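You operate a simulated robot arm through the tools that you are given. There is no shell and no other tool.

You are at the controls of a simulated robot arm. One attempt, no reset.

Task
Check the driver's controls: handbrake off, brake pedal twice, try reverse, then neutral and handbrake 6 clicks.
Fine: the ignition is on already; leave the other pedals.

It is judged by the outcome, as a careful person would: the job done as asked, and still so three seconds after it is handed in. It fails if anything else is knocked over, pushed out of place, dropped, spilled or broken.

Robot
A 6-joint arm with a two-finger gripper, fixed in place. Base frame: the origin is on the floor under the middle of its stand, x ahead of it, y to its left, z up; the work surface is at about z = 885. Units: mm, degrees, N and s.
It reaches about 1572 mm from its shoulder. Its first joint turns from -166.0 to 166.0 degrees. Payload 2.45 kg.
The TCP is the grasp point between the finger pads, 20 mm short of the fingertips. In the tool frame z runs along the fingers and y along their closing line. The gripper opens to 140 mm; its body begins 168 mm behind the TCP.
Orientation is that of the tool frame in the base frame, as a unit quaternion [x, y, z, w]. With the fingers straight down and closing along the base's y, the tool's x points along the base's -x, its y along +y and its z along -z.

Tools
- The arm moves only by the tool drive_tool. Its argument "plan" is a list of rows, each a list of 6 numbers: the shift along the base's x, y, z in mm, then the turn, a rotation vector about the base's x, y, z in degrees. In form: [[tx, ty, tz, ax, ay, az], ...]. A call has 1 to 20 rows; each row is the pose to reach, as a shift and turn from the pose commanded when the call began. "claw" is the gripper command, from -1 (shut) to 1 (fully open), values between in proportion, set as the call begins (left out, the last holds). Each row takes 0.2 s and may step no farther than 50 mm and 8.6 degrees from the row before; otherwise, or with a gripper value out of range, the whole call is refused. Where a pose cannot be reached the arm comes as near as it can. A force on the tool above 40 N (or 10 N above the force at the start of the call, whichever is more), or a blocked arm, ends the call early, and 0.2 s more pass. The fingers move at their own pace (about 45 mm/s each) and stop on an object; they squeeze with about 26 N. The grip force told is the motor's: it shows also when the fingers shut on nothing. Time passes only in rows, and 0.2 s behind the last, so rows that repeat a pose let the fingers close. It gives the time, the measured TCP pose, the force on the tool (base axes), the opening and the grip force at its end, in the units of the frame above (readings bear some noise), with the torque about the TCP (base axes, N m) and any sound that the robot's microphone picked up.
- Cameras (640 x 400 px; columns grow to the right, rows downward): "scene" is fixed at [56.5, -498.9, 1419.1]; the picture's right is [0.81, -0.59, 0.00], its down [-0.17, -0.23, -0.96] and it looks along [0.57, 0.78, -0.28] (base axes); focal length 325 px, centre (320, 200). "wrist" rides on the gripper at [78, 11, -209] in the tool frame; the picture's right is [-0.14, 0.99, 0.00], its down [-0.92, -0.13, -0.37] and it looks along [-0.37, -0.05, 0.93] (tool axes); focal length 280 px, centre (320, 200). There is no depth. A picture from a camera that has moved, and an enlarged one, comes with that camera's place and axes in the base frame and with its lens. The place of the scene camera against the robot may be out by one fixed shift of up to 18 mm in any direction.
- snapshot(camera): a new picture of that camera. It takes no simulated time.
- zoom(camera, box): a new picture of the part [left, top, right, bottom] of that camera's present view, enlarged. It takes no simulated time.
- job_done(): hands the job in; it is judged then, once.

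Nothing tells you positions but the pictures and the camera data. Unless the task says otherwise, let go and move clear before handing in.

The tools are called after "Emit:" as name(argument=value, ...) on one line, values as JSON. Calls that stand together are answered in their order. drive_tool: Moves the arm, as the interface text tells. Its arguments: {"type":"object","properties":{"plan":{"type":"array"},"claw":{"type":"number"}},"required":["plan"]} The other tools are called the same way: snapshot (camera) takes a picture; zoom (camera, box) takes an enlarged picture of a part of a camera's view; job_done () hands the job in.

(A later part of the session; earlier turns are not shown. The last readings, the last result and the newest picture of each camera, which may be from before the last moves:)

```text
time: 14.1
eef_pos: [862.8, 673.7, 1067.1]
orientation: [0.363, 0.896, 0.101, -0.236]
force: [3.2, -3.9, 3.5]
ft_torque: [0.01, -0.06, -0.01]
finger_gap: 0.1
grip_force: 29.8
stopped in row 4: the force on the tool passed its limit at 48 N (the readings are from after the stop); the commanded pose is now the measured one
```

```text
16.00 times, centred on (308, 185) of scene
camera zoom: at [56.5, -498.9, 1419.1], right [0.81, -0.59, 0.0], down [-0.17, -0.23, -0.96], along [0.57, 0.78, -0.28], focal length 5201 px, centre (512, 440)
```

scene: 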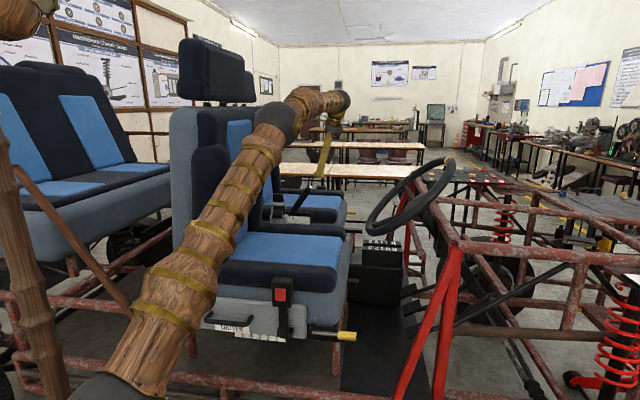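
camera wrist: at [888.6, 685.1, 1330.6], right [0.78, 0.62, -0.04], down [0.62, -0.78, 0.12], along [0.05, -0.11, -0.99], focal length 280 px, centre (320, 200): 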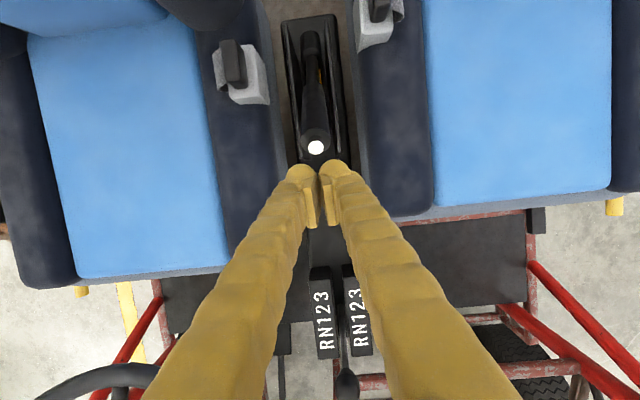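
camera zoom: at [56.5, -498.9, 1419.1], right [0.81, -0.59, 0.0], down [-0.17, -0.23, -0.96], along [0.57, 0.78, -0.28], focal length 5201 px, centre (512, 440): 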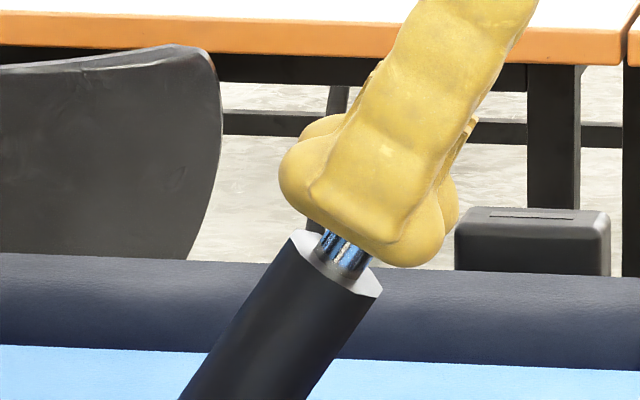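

Pushing straight down the axis can't unload the pawl. A shallower push, from the front and less steep than the lever, presses the button and lifts the lever at the same time. I'll back off and pitch the tool to about 30° below horizontal.

Emit:
drive_tool(plan=[[6.5, -6.3, 12, 0, 0, 0], [14.4, -13.9, 26, 0, 0, 0], [21.6, -20.8, 32, 5.21, 5.39, 0], [27.3, -26.4, 30, 10.42, 10.79, 0], [30.2, -29.2, 22, 15.63, 16.18, 0], [29.5, -27.1, 5, 20.84, 21.58, 0], [24.3, -22.1, -7.2, 20.84, 21.58, 0]])

Emit:
zoom(camera="scene", box=[284, 155, 364, 205])

Emit:
snapshot(camera="scene")

Emit:
snapshot(camera="wrist")

```text
time: 15.7
eef_pos: [886.4, 652.7, 1058.8]
orientation: [0.328, 0.802, 0.193, -0.46]
force: [0.7, -0.1, 0.6]
ft_torque: [-0.05, -0.03, -0.03]
finger_gap: 0.0
grip_force: 29.1
```

```text
8.00 times, centred on (324, 180) of scene
camera zoom: at [56.5, -498.9, 1419.1], right [0.81, -0.59, 0.0], down [-0.17, -0.23, -0.96], along [0.57, 0.78, -0.28], focal length 2601 px, centre (288, 360)
```

zoom: 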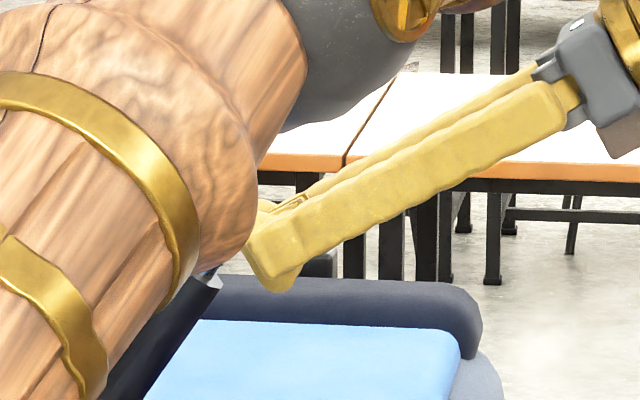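

```text
taken
```

scene: 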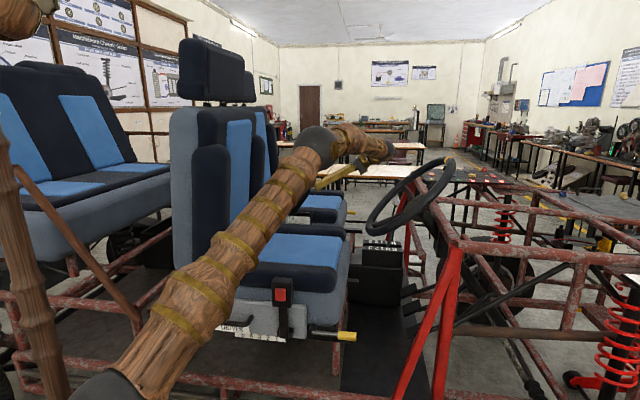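

```text
taken
camera wrist: at [994.2, 559.8, 1229.9], right [0.75, 0.66, -0.11], down [0.47, -0.64, -0.61], along [-0.47, 0.4, -0.78], focal length 280 px, centre (320, 200)
```

wrist: 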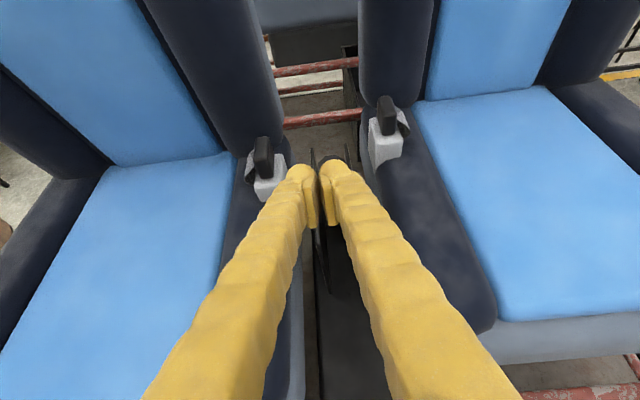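

The tool is at about 30° pitch with one finger in front of the button's lower edge. Approaching now, then I'll press along the tool axis.

Emit:
drive_tool(plan=[[-3.1, 3.0, -2.5, 0, 0, 0], [-6.2, 6.0, -5, 0, 0, 0], [-9.3, 9.0, -7.5, 0, 0, 0], [-10, 9.6, -8, 0, 0, 0], [-10.6, 10.2, -8.5, 0, 0, 0], [-11.2, 10.8, -9, 0, 0, 0]])

Emit:
zoom(camera="scene", box=[284, 165, 348, 205])

Emit:
zoom(camera="wrist", box=[270, 120, 398, 200])

```text
time: 17.1
eef_pos: [875.2, 664.0, 1050.2]
orientation: [0.328, 0.803, 0.192, -0.46]
force: [0.7, -3.4, 4.2]
ft_torque: [0.07, 0.01, 0.01]
finger_gap: 0.0
grip_force: 29.3
```

```text
10.00 times, centred on (316, 185) of scene
camera zoom: at [56.5, -498.9, 1419.1], right [0.81, -0.59, 0.0], down [-0.17, -0.23, -0.96], along [0.57, 0.78, -0.28], focal length 3251 px, centre (360, 350)
```

zoom: 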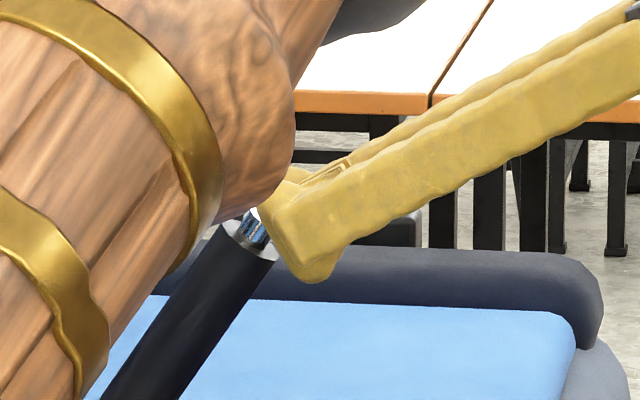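

```text
5.00 times, centred on (334, 160) of wrist
camera zoom: at [983.2, 571.9, 1221.1], right [0.75, 0.66, -0.11], down [0.47, -0.64, -0.61], along [-0.47, 0.4, -0.78], focal length 1402 px, centre (250, 400)
```

zoom: 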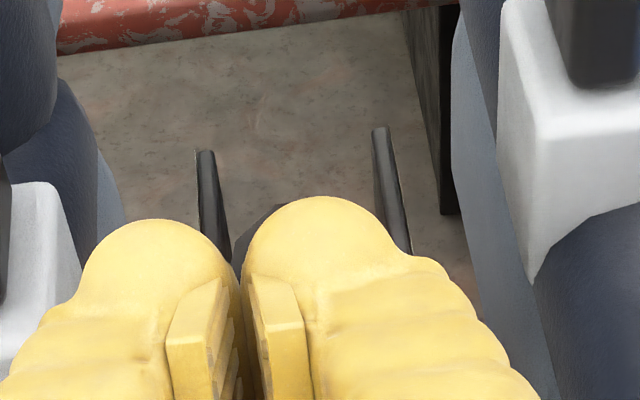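

First light contact at about 5 N. I'll push another couple of millimetres along the tool axis and read the force direction.

Emit:
drive_tool(plan=[[-0.6, 0.6, -0.5, 0, 0, 0], [-1.2, 1.2, -1.0, 0, 0, 0], [-1.2, 1.2, -1.0, 0, 0, 0]])

Emit:
zoom(camera="scene", box=[284, 165, 348, 205])

```text
time: 17.9
eef_pos: [874.5, 664.3, 1050.6]
orientation: [0.329, 0.803, 0.193, -0.459]
force: [18.3, -9.5, 22.6]
ft_torque: [0.34, 0.03, -0.34]
finger_gap: 0.0
grip_force: 29.4
```

```text
10.00 times, centred on (316, 185) of scene
camera zoom: at [56.5, -498.9, 1419.1], right [0.81, -0.59, 0.0], down [-0.17, -0.23, -0.96], along [0.57, 0.78, -0.28], focal length 3251 px, centre (360, 350)
```

zoom: 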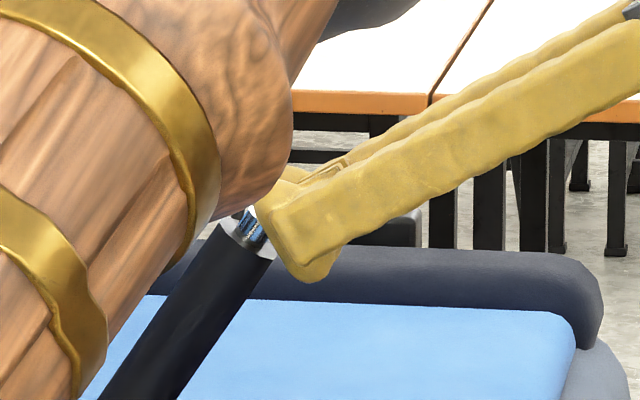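

The reaction stays almost purely axial because the rounded tip sits on the flat button face. I'll back off and test the lever itself: put the fingertips under the handle's front and lift gently, to learn how much force lifting takes and whether it clicks.

Emit:
drive_tool(plan=[[6, -5.8, 5, 0, 0, 0], [18, -17.4, 12, 0, 0, 0], [30, -29, 0, 0, 0, 0], [30, -29, -30, 0, 0, 0], [30, -29, -65, 0, 0, 0], [12, -11.6, -82, 0, 0, 0]])

Emit:
zoom(camera="scene", box=[284, 165, 348, 205])

Emit:
zoom(camera="wrist", box=[240, 80, 400, 180])

```text
time: 19.3
eef_pos: [886.7, 651.0, 963.5]
orientation: [0.328, 0.803, 0.191, -0.46]
force: [0.6, -1.0, -0.3]
ft_torque: [0.01, -0.03, 0.0]
finger_gap: 0.1
grip_force: 29.2
```

```text
10.00 times, centred on (316, 185) of scene
camera zoom: at [56.5, -498.9, 1419.1], right [0.81, -0.59, 0.0], down [-0.17, -0.23, -0.96], along [0.57, 0.78, -0.28], focal length 3251 px, centre (360, 350)
```

zoom: 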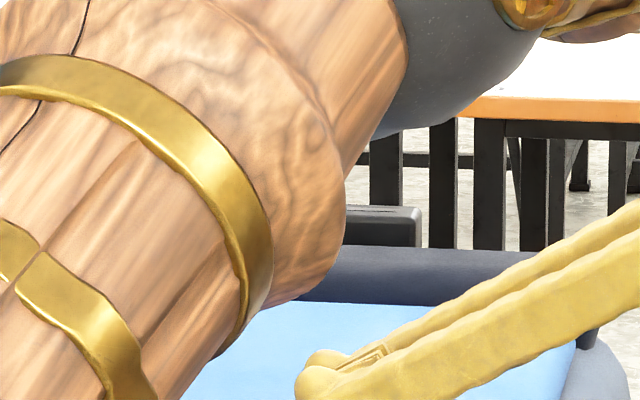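

```text
4.00 times, centred on (320, 130) of wrist
camera zoom: at [994.2, 558.5, 1135.5], right [0.75, 0.66, -0.11], down [0.47, -0.64, -0.61], along [-0.47, 0.4, -0.78], focal length 1122 px, centre (320, 480)
```

zoom: 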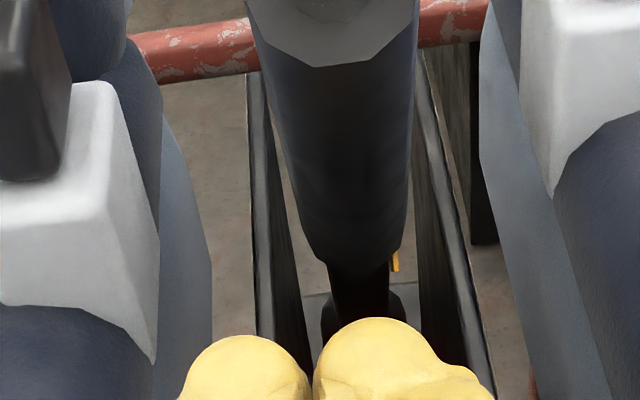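

The underside of the handle is clearly ahead of the fingertips. I'll move in until they touch it and then lift in small steps perpendicular to the lever.

Emit:
drive_tool(plan=[[-10.8, 10.4, 0, 0, 0, 0], [-21.6, 20.8, 5, 0, 0, 0], [-26.6, 25.7, 9, 0, 0, 0], [-27.8, 26.8, 10.2, 0, 0, 0], [-28.9, 27.9, 11.4, 0, 0, 0], [-30.1, 29.0, 12.6, 0, 0, 0]])

Emit:
zoom(camera="wrist", box=[240, 80, 400, 180])

```text
time: 20.7
eef_pos: [856.5, 683.5, 979.5]
orientation: [0.328, 0.803, 0.191, -0.459]
force: [8.0, -7.6, -2.3]
ft_torque: [0.02, 0.07, -0.18]
finger_gap: 0.1
grip_force: 29.6
```

```text
4.00 times, centred on (320, 130) of wrist
camera zoom: at [963.7, 590.3, 1150.5], right [0.75, 0.66, -0.11], down [0.47, -0.64, -0.61], along [-0.47, 0.4, -0.78], focal length 1122 px, centre (320, 480)
```

zoom: 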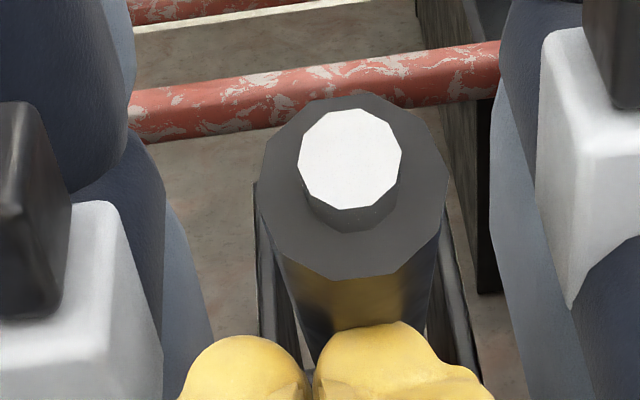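

I'm in contact with the underside of the handle at about 11 N. Now I'll lift a few more millimetres and watch the force and listen for clicks.

Emit:
drive_tool(plan=[[-0.6, 0.55, 0.6, 0, 0, 0], [-1.2, 1.1, 1.2, 0, 0, 0], [-1.8, 1.7, 1.8, 0, 0, 0], [-2.3, 2.2, 2.4, 0, 0, 0]])

Emit:
zoom(camera="wrist", box=[240, 80, 400, 180])

```text
time: 21.7
eef_pos: [853.3, 683.3, 980.8]
orientation: [0.328, 0.803, 0.191, -0.459]
force: [12.3, -15.3, -17.7]
ft_torque: [-0.27, 0.0, -0.2]
finger_gap: 0.1
grip_force: 29.6
```

```text
4.00 times, centred on (320, 130) of wrist
camera zoom: at [961.8, 592.0, 1152.2], right [0.75, 0.66, -0.11], down [0.47, -0.64, -0.61], along [-0.47, 0.4, -0.78], focal length 1122 px, centre (320, 480)
```

zoom: 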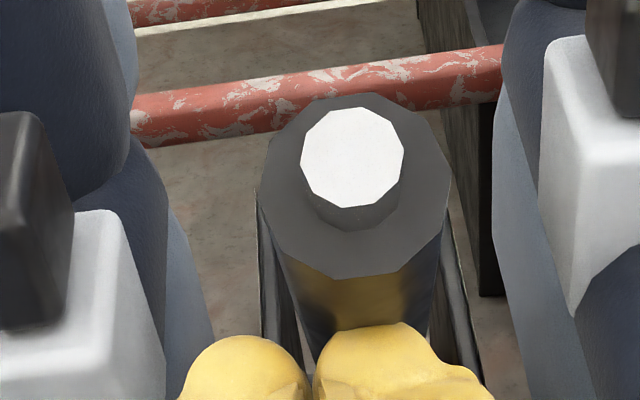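

There's 26 N normal to the lever and it isn't lifting yet. I'll add a bit more, staying below the limit.

Emit:
drive_tool(plan=[[-0.4, 0.4, 0.4, 0, 0, 0], [-0.8, 0.75, 0.8, 0, 0, 0], [-1.2, 1.1, 1.2, 0, 0, 0]])

Emit:
zoom(camera="wrist", box=[240, 80, 400, 180])

```text
time: 22.3
eef_pos: [853.4, 683.6, 981.6]
orientation: [0.329, 0.802, 0.191, -0.46]
force: [7.0, -7.4, -4.9]
ft_torque: [-0.04, 0.03, -0.1]
finger_gap: 0.0
grip_force: 29.2
stopped in row 3: the force on the tool passed its limit at 42 N (the readings are from after the stop); the commanded pose is now the measured one
```

```text
4.00 times, centred on (320, 130) of wrist
camera zoom: at [962.0, 591.5, 1151.9], right [0.75, 0.65, -0.11], down [0.47, -0.64, -0.61], along [-0.47, 0.4, -0.78], focal length 1122 px, centre (320, 480)
```

zoom: 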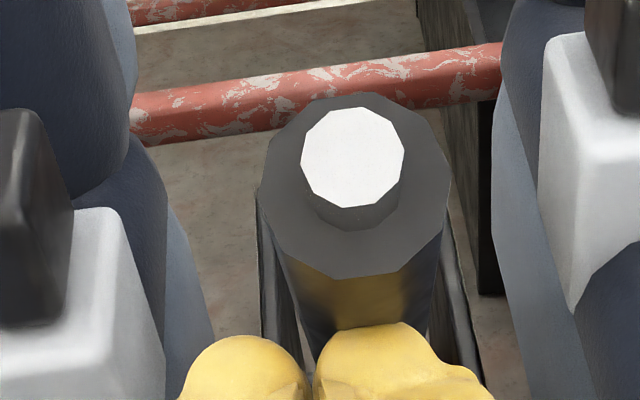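

42 N normal to the lever doesn't lift it either, so it may be at its upper stop or held another way. I'll back away and study the lever neck, the orange tab and the scale more closely before pushing anything harder.

Emit:
drive_tool(plan=[[12, -11.6, -6, 0, 0, 0], [28, -27, -6, 0, 0, 0], [42, -36, 10, 0, 0, 0], [60, -30, 30, 0, 0, 0], [76, -14, 45, 0, 0, 0]])

Emit:
snapshot(camera="wrist")

Emit:
zoom(camera="wrist", box=[230, 60, 390, 160])

Emit:
snapshot(camera="scene")

```text
time: 23.5
eef_pos: [926.1, 670.1, 1028.1]
orientation: [0.329, 0.803, 0.191, -0.459]
force: [-0.1, 1.8, 1.6]
ft_torque: [-0.06, -0.13, 0.01]
finger_gap: 0.1
grip_force: 28.8
```

```text
taken
camera wrist: at [1034.2, 577.1, 1199.3], right [0.75, 0.66, -0.11], down [0.47, -0.64, -0.61], along [-0.47, 0.4, -0.78], focal length 280 px, centre (320, 200)
```

wrist: 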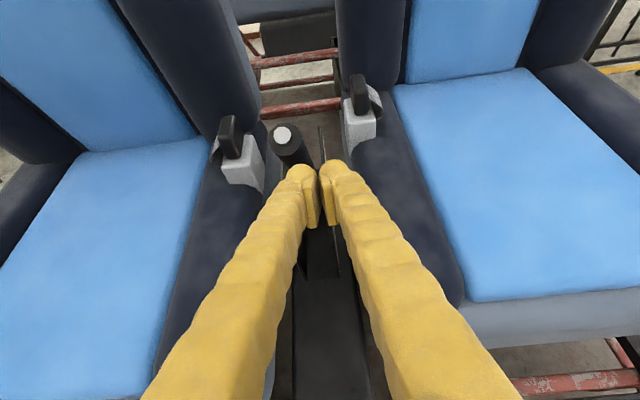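

```text
4.00 times, centred on (310, 110) of wrist
camera zoom: at [1034.2, 577.1, 1199.3], right [0.75, 0.66, -0.11], down [0.47, -0.64, -0.61], along [-0.47, 0.4, -0.78], focal length 1122 px, centre (360, 560)
```

zoom: 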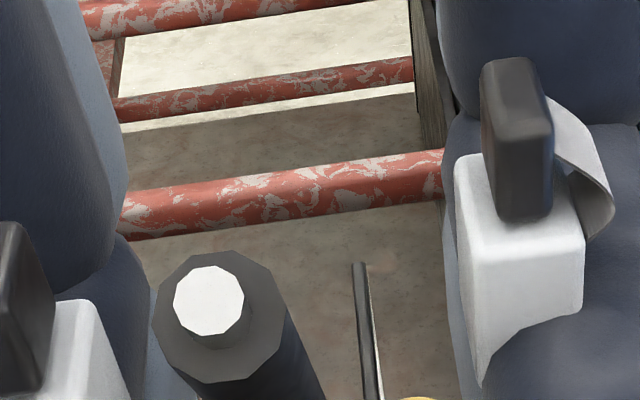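

```text
taken
```

scene: 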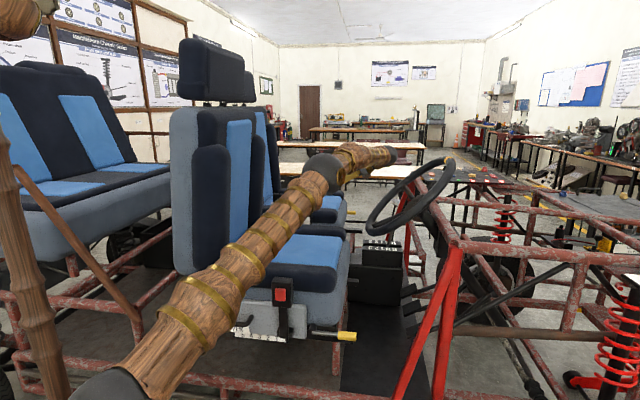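

The tab looks like a pointer on the far side, and the lever reads about 7 on the scale. I'll repeat the lift test right at the handle's end, where the leverage is best, approaching its underside again.

Emit:
drive_tool(plan=[[-13.9, -14.4, -10, 0, 0, 0], [-28.1, -29.1, -25, 0, 0, 0], [-35.3, -22.2, -33, 0, 0, 0], [-41.6, -16.1, -35.3, 0, 0, 0], [-46.2, -11.7, -30.5, 0, 0, 0], [-49.6, -8.3, -26.9, 0, 0, 0]])

Emit:
zoom(camera="wrist", box=[240, 80, 400, 180])

Emit:
zoom(camera="scene", box=[284, 155, 364, 205])

```text
time: 24.9
eef_pos: [878.0, 661.9, 999.5]
orientation: [0.328, 0.803, 0.19, -0.46]
force: [-0.1, 0.8, 0.5]
ft_torque: [0.01, 0.01, -0.05]
finger_gap: 0.0
grip_force: 29.3
```

```text
4.00 times, centred on (320, 130) of wrist
camera zoom: at [986.6, 570.7, 1171.4], right [0.75, 0.66, -0.11], down [0.47, -0.64, -0.61], along [-0.47, 0.4, -0.78], focal length 1122 px, centre (320, 480)
```

zoom: 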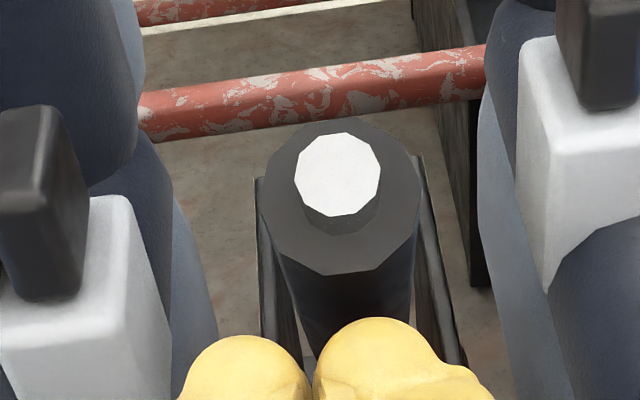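

```text
8.00 times, centred on (324, 180) of scene
camera zoom: at [56.5, -498.9, 1419.1], right [0.81, -0.59, 0.0], down [-0.17, -0.23, -0.96], along [0.57, 0.78, -0.28], focal length 2601 px, centre (288, 360)
```

zoom: 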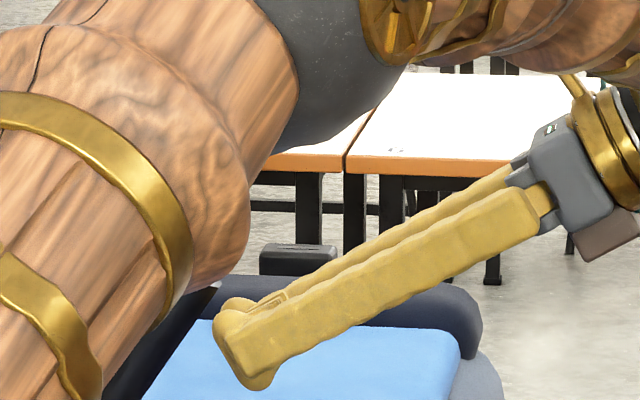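

The fingertip is just under the handle's end. Lifting in small steps now.

Emit:
drive_tool(plan=[[-2.3, 2.2, 2.4, 0, 0, 0], [-3.45, 3.3, 3.6, 0, 0, 0], [-4.6, 4.4, 4.8, 0, 0, 0], [-5.2, 5.0, 5.4, 0, 0, 0], [-5.75, 5.56, 6.0, 0, 0, 0]])

Emit:
zoom(camera="wrist", box=[240, 80, 400, 180])

```text
time: 26.1
eef_pos: [874.0, 665.6, 1005.2]
orientation: [0.329, 0.803, 0.191, -0.46]
force: [0.0, -0.1, -1.1]
ft_torque: [0.01, 0.0, -0.01]
finger_gap: 0.2
grip_force: 29.4
```

```text
4.00 times, centred on (320, 130) of wrist
camera zoom: at [981.7, 575.0, 1177.1], right [0.75, 0.66, -0.11], down [0.47, -0.64, -0.61], along [-0.47, 0.4, -0.78], focal length 1122 px, centre (320, 480)
```

zoom: 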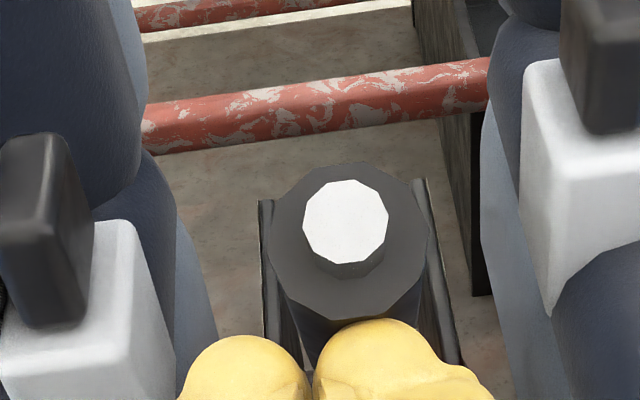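

No contact yet, so I'll continue in small steps.

Emit:
drive_tool(plan=[[-1.15, 1.1, 1.2, 0, 0, 0], [-2.3, 2.2, 2.4, 0, 0, 0], [-3.45, 3.3, 3.6, 0, 0, 0], [-4.0, 3.9, 4.2, 0, 0, 0], [-4.6, 4.4, 4.8, 0, 0, 0]])

Emit:
zoom(camera="wrist", box=[240, 80, 400, 180])

```text
time: 27.3
eef_pos: [868.8, 672.6, 1009.6]
orientation: [0.329, 0.802, 0.191, -0.46]
force: [8.4, -4.5, -11.3]
ft_torque: [-0.24, 0.02, -0.16]
finger_gap: 0.0
grip_force: 29.0
```

```text
4.00 times, centred on (320, 130) of wrist
camera zoom: at [977.2, 579.5, 1182.1], right [0.75, 0.66, -0.11], down [0.47, -0.64, -0.61], along [-0.47, 0.4, -0.78], focal length 1122 px, centre (320, 480)
```

zoom: 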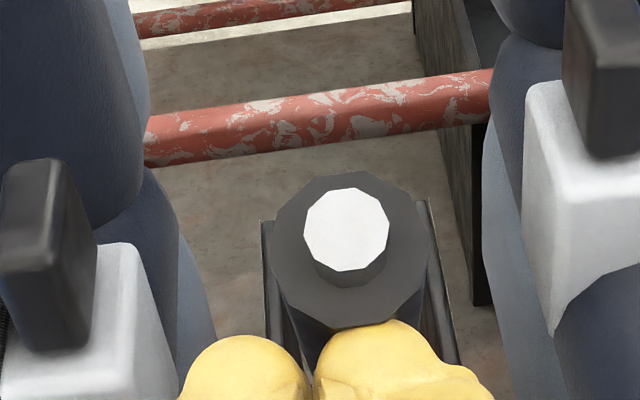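

Contact at about 15 N right under the handle's end. Continuing the lift.

Emit:
drive_tool(plan=[[-0.3, 0.3, 0.3, 0, 0, 0], [-0.6, 0.55, 0.6, 0, 0, 0], [-0.9, 0.85, 0.9, 0, 0, 0], [-1.15, 1.1, 1.2, 0, 0, 0]])

```text
time: 28.3
eef_pos: [868.8, 671.6, 1010.9]
orientation: [0.33, 0.802, 0.191, -0.459]
force: [22.3, -18.4, -17.0]
ft_torque: [-0.19, 0.06, -0.34]
finger_gap: 0.0
grip_force: 29.4
```

33 N and no lift yet. One more small increment, still under the limit.

Emit:
drive_tool(plan=[[-0.2, 0.2, 0.2, 0, 0, 0], [-0.35, 0.35, 0.4, 0, 0, 0], [-0.35, 0.35, 0.4, 0, 0, 0]])

Emit:
zoom(camera="wrist", box=[240, 80, 400, 180])

```text
time: 29.0
eef_pos: [869.6, 671.3, 1009.6]
orientation: [0.331, 0.802, 0.191, -0.459]
force: [7.4, -4.9, -5.7]
ft_torque: [-0.09, 0.04, -0.11]
finger_gap: 0.0
grip_force: 29.3
stopped in row 3: the force on the tool passed its limit at 44 N (the readings are from after the stop); the commanded pose is now the measured one
```

```text
4.00 times, centred on (320, 130) of wrist
camera zoom: at [977.2, 579.3, 1182.0], right [0.75, 0.65, -0.12], down [0.47, -0.64, -0.61], along [-0.47, 0.4, -0.79], focal length 1122 px, centre (320, 480)
```

zoom: 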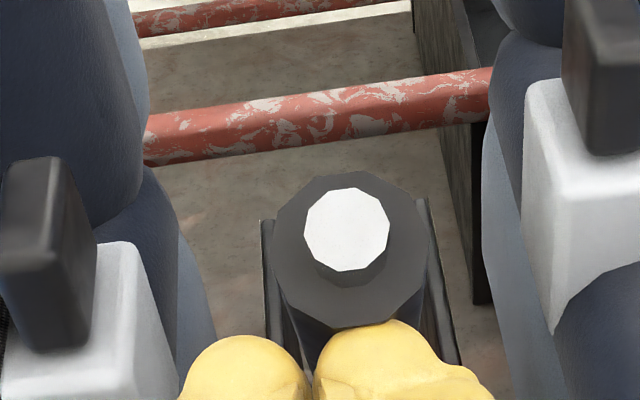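

Even at the very end, 44 N doesn't move the lever, so it is probably at or near its upper stop with a loaded pawl. What's left is to combine an upward push on the tip with pressing the button. I'll return to the button and push mainly rearward, which does both.

Emit:
drive_tool(plan=[[7.2, -6.9, -7, 0, 0, 0], [18, -17.4, -12, 0, 0, 0], [28.8, -27.8, 0, 0, 0, 0], [30.2, -29.2, 25, 0, 0, 0], [20.6, -21.9, 46, 0, 0, 0], [11.9, -13.6, 45.3, 0, 0, 0]])

Emit:
zoom(camera="wrist", box=[240, 80, 400, 180])

Emit:
zoom(camera="scene", box=[292, 165, 332, 190])

```text
time: 30.4
eef_pos: [881.8, 659.1, 1056.8]
orientation: [0.329, 0.802, 0.19, -0.46]
force: [0.1, -0.2, -0.4]
ft_torque: [0.02, 0.04, 0.01]
finger_gap: 0.0
grip_force: 29.7
```

```text
4.00 times, centred on (320, 130) of wrist
camera zoom: at [990.1, 567.1, 1228.0], right [0.75, 0.66, -0.12], down [0.47, -0.64, -0.61], along [-0.47, 0.4, -0.78], focal length 1122 px, centre (320, 480)
```

zoom: 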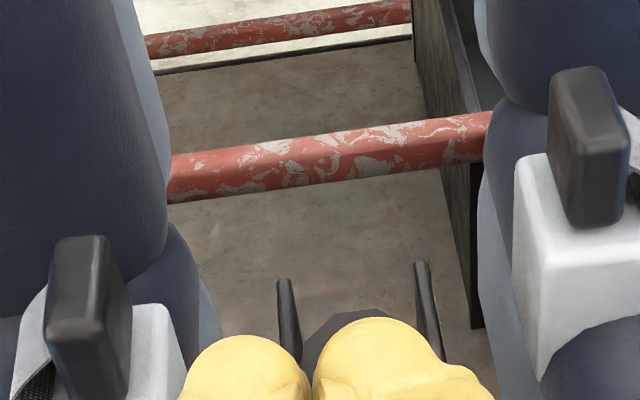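

```text
16.00 times, centred on (312, 178) of scene
camera zoom: at [56.5, -498.9, 1419.1], right [0.81, -0.59, 0.0], down [-0.17, -0.23, -0.96], along [0.57, 0.78, -0.28], focal length 5201 px, centre (448, 560)
```

zoom: 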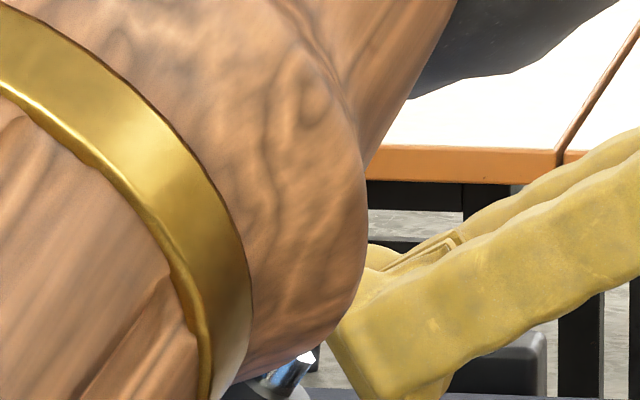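

I'm in front of the button again. First I'll make light contact, then push straight rearward in 1 mm steps and read how the force splits.

Emit:
drive_tool(plan=[[-2.5, 2.4, -2, 0, 0, 0], [-4.4, 4.2, -3.5, 0, 0, 0], [-5.0, 4.8, -4.0, 0, 0, 0], [-5.6, 5.4, -4.5, 0, 0, 0]])

```text
time: 31.4
eef_pos: [876.3, 662.8, 1050.5]
orientation: [0.33, 0.803, 0.191, -0.459]
force: [-0.4, 0.2, 0.2]
ft_torque: [0.0, -0.02, 0.01]
finger_gap: 0.0
grip_force: 29.1
```

Emit:
drive_tool(plan=[[-0.7, 0.7, 0, 0, 0, 0], [-1.4, 1.4, 0, 0, 0, 0], [-2.1, 2.0, 0, 0, 0, 0]])

```text
time: 32.2
eef_pos: [873.4, 664.8, 1050.6]
orientation: [0.33, 0.802, 0.191, -0.46]
force: [5.3, -3.2, 3.7]
ft_torque: [0.07, 0.0, -0.09]
finger_gap: 0.0
grip_force: 29.5
```

Light contact at 7 N, now with some lifting component. I'll continue rearward.

Emit:
drive_tool(plan=[[-0.35, 0.35, 0, 0, 0, 0], [-0.7, 0.7, 0, 0, 0, 0], [-0.7, 0.7, 0, 0, 0, 0]])

```text
time: 33.0
eef_pos: [872.4, 665.4, 1051.4]
orientation: [0.33, 0.802, 0.192, -0.458]
force: [13.8, -7.7, 13.3]
ft_torque: [0.19, -0.07, -0.28]
finger_gap: 0.0
grip_force: 29.9
```

20 N so far. Next I'll push tangentially upward while holding the axial load.

Emit:
drive_tool(plan=[[-0.3, 0.3, 0.27, 0, 0, 0], [-0.6, 0.6, 0.54, 0, 0, 0], [-0.9, 0.9, 0.8, 0, 0, 0]])

```text
time: 33.8
eef_pos: [872.6, 665.2, 1051.9]
orientation: [0.33, 0.803, 0.191, -0.459]
force: [16.6, -8.1, 14.8]
ft_torque: [0.26, -0.08, -0.3]
finger_gap: 0.2
grip_force: 29.1
```

The fingertip just slides on the button face, since friction is only about 0.3. A vertical finger pushing rearward against the button's lower edge gives a firm combination of press and lift. I'll reorient the tool to vertical, just in front of the button.

Emit:
drive_tool(plan=[[7.2, -6.9, 4, 0, 0, 0], [21.6, -20.8, 8, -5.21, -5.39, 0], [28.8, -27.8, 8, -10.42, -10.79, 0], [28.8, -27.8, 0, -15.63, -16.18, 0], [28.8, -27.8, -10, -20.84, -21.58, 0], [27.3, -26.4, -22, -26.05, -26.97, 0], [23.7, -22.9, -35, -31.26, -32.37, 0], [18.7, -18.1, -45, -36.47, -37.76, 0], [10.1, -9.7, -52, -41.68, -43.16, 0]])

Emit:
zoom(camera="scene", box=[284, 155, 348, 195])

Emit:
zoom(camera="wrist", box=[240, 80, 400, 180])

```text
time: 35.8
eef_pos: [882.3, 654.1, 1001.7]
orientation: [0.377, 0.926, 0.004, 0.007]
force: [0.3, -1.1, 0.3]
ft_torque: [0.08, 0.07, -0.04]
finger_gap: 0.0
grip_force: 29.5
```

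```text
10.00 times, centred on (316, 175) of scene
camera zoom: at [56.5, -498.9, 1419.1], right [0.81, -0.59, 0.0], down [-0.17, -0.23, -0.96], along [0.57, 0.78, -0.28], focal length 3251 px, centre (360, 450)
```

zoom: 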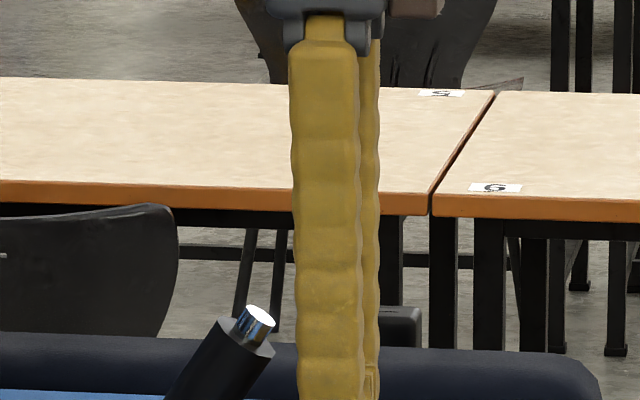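

```text
4.00 times, centred on (320, 130) of wrist
camera zoom: at [831.4, 716.6, 1208.9], right [0.79, 0.61, 0.01], down [0.56, -0.74, 0.37], along [0.24, -0.29, -0.93], focal length 1122 px, centre (320, 480)
```

zoom: 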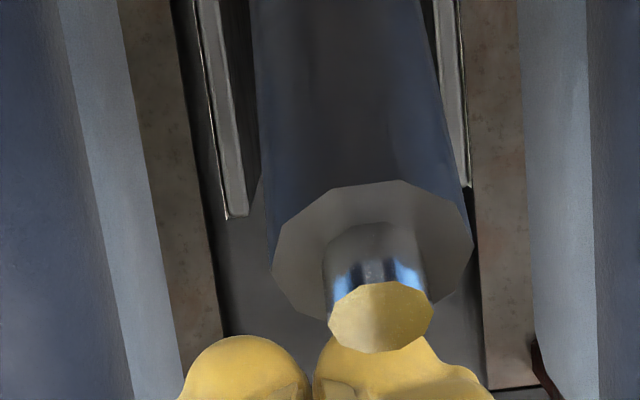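

With a straight vertical finger, the handle's lower corner would touch together with the button. Using the rounded fingertip bulb at button height avoids that, so I'll raise the tool until the bulb faces the button's lower front edge.

Emit:
drive_tool(plan=[[4.3, -4.2, 0, 0, 0, 0], [4.3, -4.2, 23, 0, 0, 0], [4.3, -4.2, 46, 0, 0, 0], [0, 0, 46, 0, 0, 0], [-1.4, 1.4, 46, 0, 0, 0]])

Emit:
zoom(camera="scene", box=[284, 165, 348, 205])

Emit:
zoom(camera="wrist", box=[240, 80, 400, 180])

```text
time: 37.0
eef_pos: [879.7, 658.1, 1046.2]
orientation: [0.376, 0.926, 0.004, 0.006]
force: [0.7, -0.6, -0.2]
ft_torque: [0.0, -0.01, 0.01]
finger_gap: 0.1
grip_force: 29.6
```

```text
10.00 times, centred on (316, 185) of scene
camera zoom: at [56.5, -498.9, 1419.1], right [0.81, -0.59, 0.0], down [-0.17, -0.23, -0.96], along [0.57, 0.78, -0.28], focal length 3251 px, centre (360, 350)
```

zoom: 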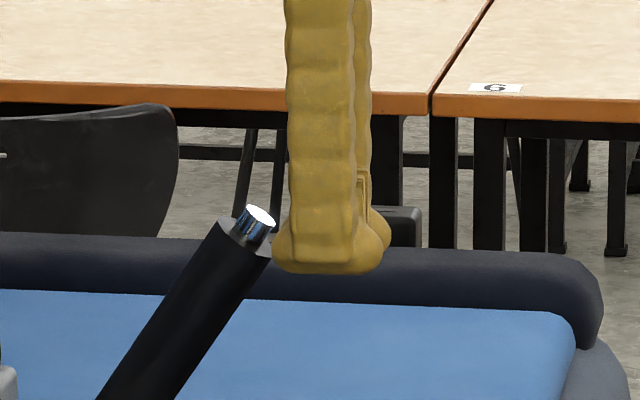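

```text
4.00 times, centred on (320, 130) of wrist
camera zoom: at [829.8, 720.0, 1253.1], right [0.79, 0.61, 0.01], down [0.57, -0.74, 0.37], along [0.24, -0.29, -0.93], focal length 1122 px, centre (320, 480)
```

zoom: 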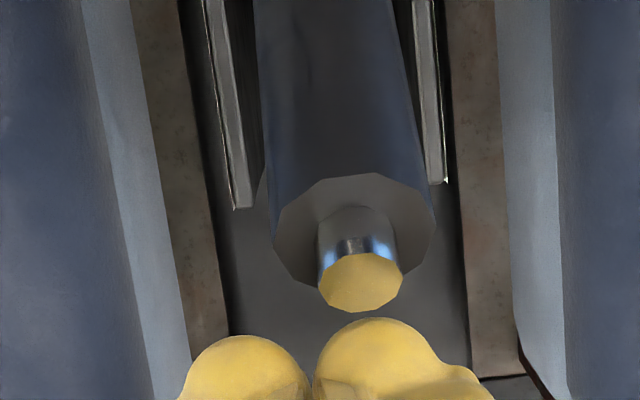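

The bulb is a bit low, about 6 mm under the button's lower edge. I'll raise it 7 mm and push rearward in 1 mm steps.

Emit:
drive_tool(plan=[[0, 0, 7, 0, 0, 0], [-1.45, 1.4, 7, 0, 0, 0], [-2.2, 2.1, 7, 0, 0, 0], [-2.9, 2.8, 7, 0, 0, 0], [-3.6, 3.5, 7, 0, 0, 0], [-4.3, 4.2, 7, 0, 0, 0]])

Emit:
zoom(camera="scene", box=[284, 165, 348, 205])

```text
time: 38.4
eef_pos: [875.5, 661.8, 1052.9]
orientation: [0.377, 0.926, 0.005, 0.006]
force: [3.1, -3.6, 0.0]
ft_torque: [-0.03, -0.01, -0.05]
finger_gap: 0.0
grip_force: 29.2
```

```text
10.00 times, centred on (316, 185) of scene
camera zoom: at [56.5, -498.9, 1419.1], right [0.81, -0.59, 0.0], down [-0.17, -0.23, -0.96], along [0.57, 0.78, -0.28], focal length 3251 px, centre (360, 350)
```

zoom: 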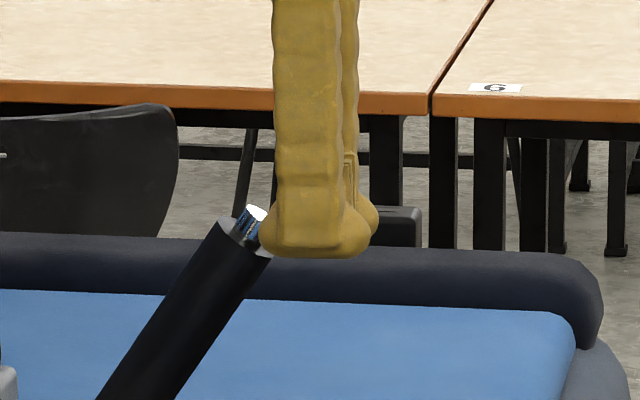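

Contact at 5 N, and the force is purely rearward, as wanted. I'll build it up gradually.

Emit:
drive_tool(plan=[[-0.35, 0.35, 0, 0, 0, 0], [-0.7, 0.7, 0, 0, 0, 0], [-1.1, 1.0, 0, 0, 0, 0]])

Emit:
zoom(camera="scene", box=[292, 175, 332, 200])

```text
time: 39.2
eef_pos: [874.4, 663.9, 1055.1]
orientation: [0.376, 0.927, 0.005, 0.006]
force: [5.8, -7.9, -0.8]
ft_torque: [-0.15, -0.06, -0.09]
finger_gap: 0.2
grip_force: 29.7
```

```text
16.00 times, centred on (312, 188) of scene
camera zoom: at [56.5, -498.9, 1419.1], right [0.81, -0.59, 0.0], down [-0.17, -0.23, -0.96], along [0.57, 0.78, -0.28], focal length 5201 px, centre (448, 400)
```

zoom: 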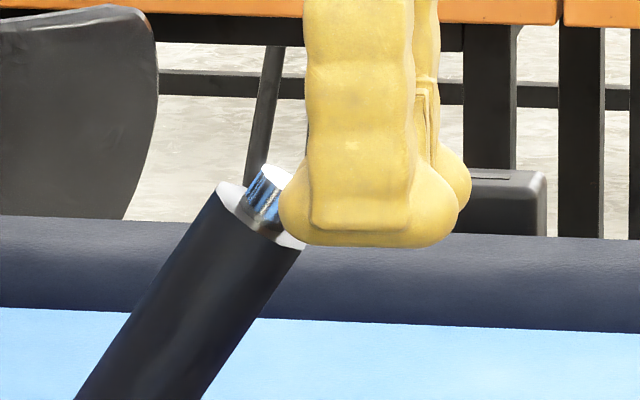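

The force is building softly. Continuing the push.

Emit:
drive_tool(plan=[[-0.7, 0.7, 0, 0, 0, 0], [-1.45, 1.4, 0, 0, 0, 0], [-2.2, 2.1, 0, 0, 0, 0]])

Emit:
zoom(camera="scene", box=[292, 175, 332, 200])

```text
time: 40.0
eef_pos: [873.0, 664.2, 1056.4]
orientation: [0.377, 0.926, 0.005, 0.006]
force: [9.5, -22.5, 17.9]
ft_torque: [0.09, -0.01, -0.1]
finger_gap: 0.0
grip_force: 28.9
```

```text
16.00 times, centred on (312, 188) of scene
camera zoom: at [56.5, -498.9, 1419.1], right [0.81, -0.59, 0.0], down [-0.17, -0.23, -0.96], along [0.57, 0.78, -0.28], focal length 5201 px, centre (448, 400)
```

zoom: 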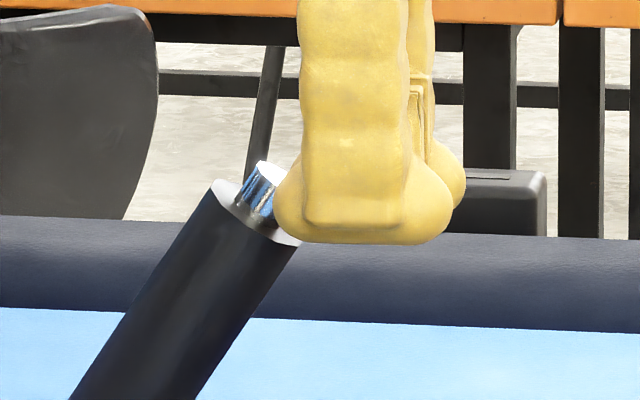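

The lever has rotated up slightly, about 3 mm at the tip, so lifting does work. I'll push further with more of the lift direction.

Emit:
drive_tool(plan=[[-0.45, 0.45, 0.4, 0, 0, 0], [-0.9, 0.9, 0.8, 0, 0, 0], [-1.4, 1.35, 1.2, 0, 0, 0]])

Emit:
zoom(camera="scene", box=[292, 175, 332, 200])

```text
time: 40.6
eef_pos: [872.7, 664.4, 1055.1]
orientation: [0.378, 0.926, 0.005, 0.007]
force: [5.6, -8.5, 1.7]
ft_torque: [-0.06, -0.02, -0.07]
finger_gap: 0.1
grip_force: 29.5
stopped in row 2: the force on the tool passed its limit at 42 N (the readings are from after the stop); the commanded pose is now the measured one
```

```text
16.00 times, centred on (312, 188) of scene
camera zoom: at [56.5, -498.9, 1419.1], right [0.81, -0.59, 0.0], down [-0.17, -0.23, -0.96], along [0.57, 0.78, -0.28], focal length 5201 px, centre (448, 400)
```

zoom: 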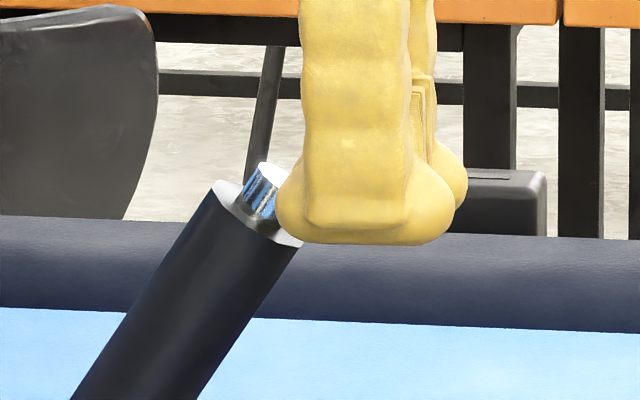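

The lever has only a few millimetres of play before an upper stop, and the button's travel may be too short to see. I haven't yet tried moving the lever down while pressing, so I'll press straight down on the button from above. That presses it and pushes the lever down together.

Emit:
drive_tool(plan=[[5.8, -5.6, 2, 0, 0, 0], [5.8, -5.6, 25, 0, 0, 0], [-5.8, 5.6, 34, 0, 0, 0], [-17.3, 16.7, 34, 0, 0, 0], [-17.3, 16.7, 26, 0, 0, 0]])

Emit:
zoom(camera="scene", box=[292, 175, 332, 200])

Emit:
zoom(camera="wrist", box=[240, 80, 400, 180])

```text
time: 41.8
eef_pos: [858.1, 680.0, 1082.8]
orientation: [0.376, 0.926, 0.005, 0.007]
force: [0.5, -0.3, -0.3]
ft_torque: [0.0, -0.01, 0.0]
finger_gap: 0.0
grip_force: 29.3
```

```text
16.00 times, centred on (312, 188) of scene
camera zoom: at [56.5, -498.9, 1419.1], right [0.81, -0.59, 0.0], down [-0.17, -0.23, -0.96], along [0.57, 0.78, -0.28], focal length 5201 px, centre (448, 400)
```

zoom: 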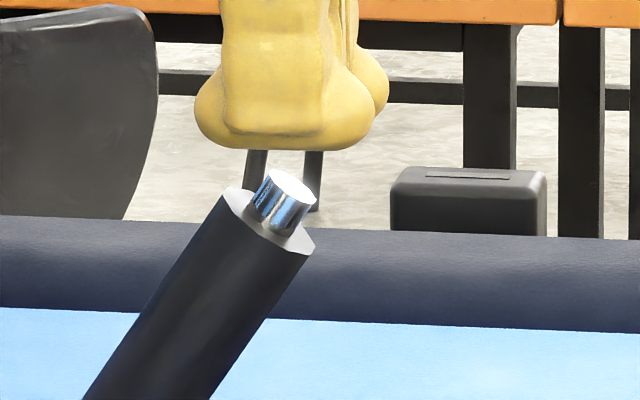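

```text
4.00 times, centred on (320, 130) of wrist
camera zoom: at [806.9, 741.7, 1289.1], right [0.79, 0.61, 0.02], down [0.56, -0.74, 0.37], along [0.24, -0.29, -0.93], focal length 1122 px, centre (320, 480)
```

zoom: 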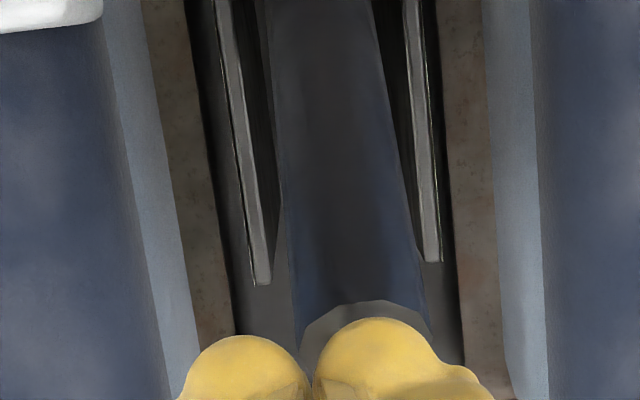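

Released, the lever dropped back about 5 mm. So it has a return spring and about 1° of lift before the stop, and the button probably frees only while lifted. I'll press the button's lower edge with the bulb slightly higher, so one push at about 30° below horizontal both lifts and presses without touching the handle face.

Emit:
drive_tool(plan=[[14.4, -13.9, 3, 0, 0, 0], [26, -25.1, 0, 0, 0, 0], [26, -25.1, -12, 0, 0, 0], [26, -25.1, -24, 0, 0, 0], [20.1, -19.4, -24, 0, 0, 0]])

Emit:
zoom(camera="scene", box=[292, 175, 332, 200])

```text
time: 43.0
eef_pos: [875.6, 661.0, 1057.4]
orientation: [0.377, 0.926, 0.005, 0.006]
force: [-0.3, -0.8, 0.2]
ft_torque: [0.01, -0.02, 0.0]
finger_gap: 0.3
grip_force: 29.6
```

```text
16.00 times, centred on (312, 188) of scene
camera zoom: at [56.5, -498.9, 1419.1], right [0.81, -0.59, 0.0], down [-0.17, -0.23, -0.96], along [0.57, 0.78, -0.28], focal length 5201 px, centre (448, 400)
```

zoom: 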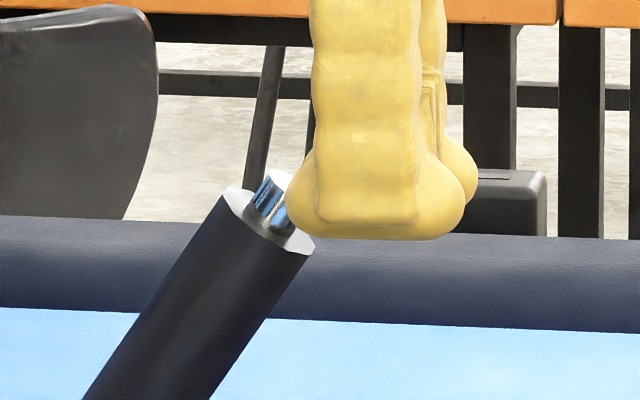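

I'm just short of contact. I'll push rearward and slightly up in small steps to lift the lever through its play.

Emit:
drive_tool(plan=[[-0.7, 0.7, 0, 0, 0, 0], [-1.45, 1.4, 0, 0, 0, 0], [-2.2, 2.1, 0.3, 0, 0, 0], [-2.9, 2.8, 0.6, 0, 0, 0], [-3.6, 3.5, 0.9, 0, 0, 0]])

Emit:
zoom(camera="scene", box=[292, 175, 332, 200])

```text
time: 44.2
eef_pos: [873.5, 664.5, 1057.7]
orientation: [0.376, 0.926, 0.006, 0.007]
force: [13.5, -9.8, 10.3]
ft_torque: [0.08, -0.14, -0.25]
finger_gap: 0.0
grip_force: 29.3
```

```text
16.00 times, centred on (312, 188) of scene
camera zoom: at [56.5, -498.9, 1419.1], right [0.81, -0.59, 0.0], down [-0.17, -0.23, -0.96], along [0.57, 0.78, -0.28], focal length 5201 px, centre (448, 400)
```

zoom: 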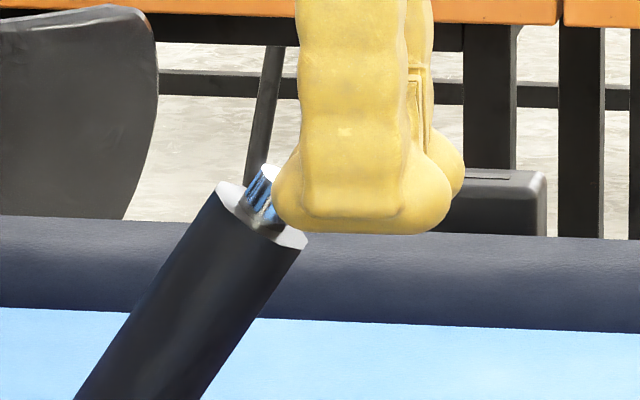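

The lever is lifting, about 3 mm so far, with A≈18 N and T≈7 N. Continuing.

Emit:
drive_tool(plan=[[-0.5, 0.5, 0.2, 0, 0, 0], [-1.0, 0.95, 0.4, 0, 0, 0], [-1.4, 1.4, 0.4, 0, 0, 0]])

Emit:
zoom(camera="scene", box=[292, 175, 332, 200])

```text
time: 45.0
eef_pos: [872.4, 666.7, 1059.3]
orientation: [0.376, 0.926, 0.006, 0.007]
force: [20.1, -20.1, 22.0]
ft_torque: [0.14, -0.13, -0.34]
finger_gap: 0.3
grip_force: 29.5
```

```text
16.00 times, centred on (312, 188) of scene
camera zoom: at [56.5, -498.9, 1419.1], right [0.81, -0.59, 0.0], down [-0.17, -0.23, -0.96], along [0.57, 0.78, -0.28], focal length 5201 px, centre (448, 400)
```

zoom: 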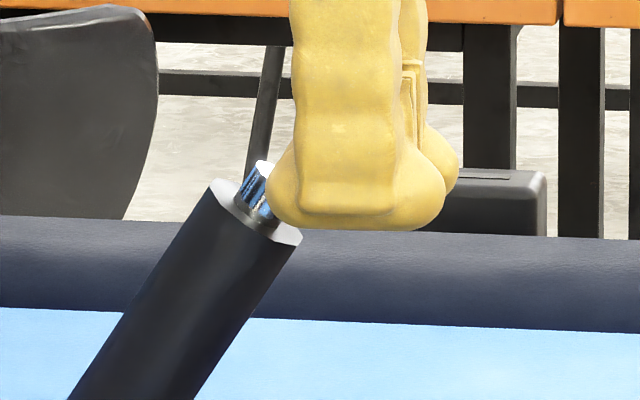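

With A≈35 N and the lever lifted to its stop, the button still doesn't go in. Before forcing anything I want a proper look at the orange tab and the far side of the lever, so I'll move the camera over to that side.

Emit:
drive_tool(plan=[[8.6, -8.3, 3, 0, 0, 0], [10.8, -10.4, 35, 0, 0, 0], [31.6, 11.2, 45, 0, 0, 0], [48.8, 43.3, 45, 4.2, -4.05, 0], [65.9, 75.4, 20, 8.4, -8.1, 0], [77.4, 100.3, -10, 12.6, -12.2, 0], [77.4, 100.3, -35, 12.6, -12.2, 0]])

Emit:
snapshot(camera="wrist")

Emit:
zoom(camera="wrist", box=[90, 10, 250, 110])

Emit:
zoom(camera="scene", box=[270, 170, 334, 210])

```text
time: 46.6
eef_pos: [947.2, 764.3, 1021.0]
orientation: [0.372, 0.914, 0.147, 0.064]
force: [-0.2, 0.0, -0.3]
ft_torque: [0.02, 0.01, 0.01]
finger_gap: 0.2
grip_force: 29.2
```

```text
taken
camera wrist: at [852.8, 780.4, 1221.6], right [0.75, 0.58, 0.31], down [0.49, -0.81, 0.32], along [0.44, -0.08, -0.9], focal length 280 px, centre (320, 200)
```

wrist: 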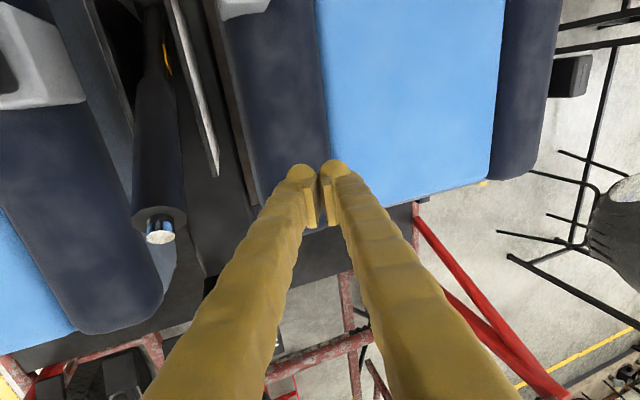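

```text
4.00 times, centred on (170, 60) of wrist
camera zoom: at [852.8, 780.4, 1221.6], right [0.75, 0.58, 0.31], down [0.49, -0.81, 0.32], along [0.44, -0.08, -0.9], focal length 1122 px, centre (920, 760)
```

zoom: 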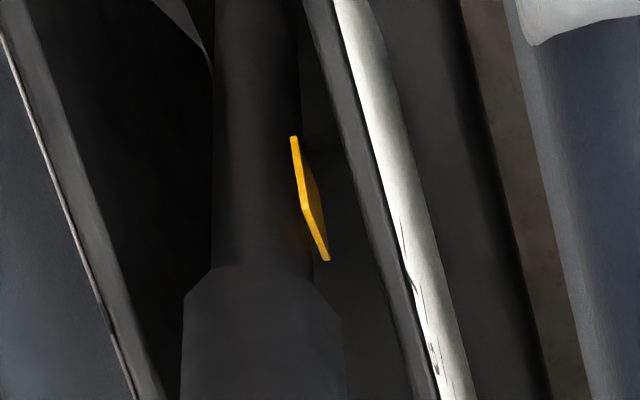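

```text
10.00 times, centred on (302, 190) of scene
camera zoom: at [56.5, -498.9, 1419.1], right [0.81, -0.59, 0.0], down [-0.17, -0.23, -0.96], along [0.57, 0.78, -0.28], focal length 3251 px, centre (500, 300)
```

zoom: 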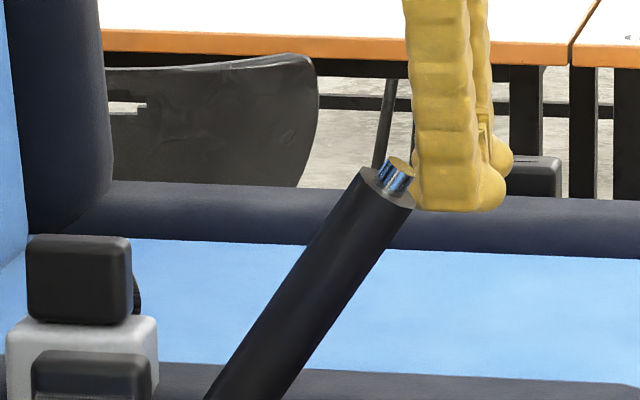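

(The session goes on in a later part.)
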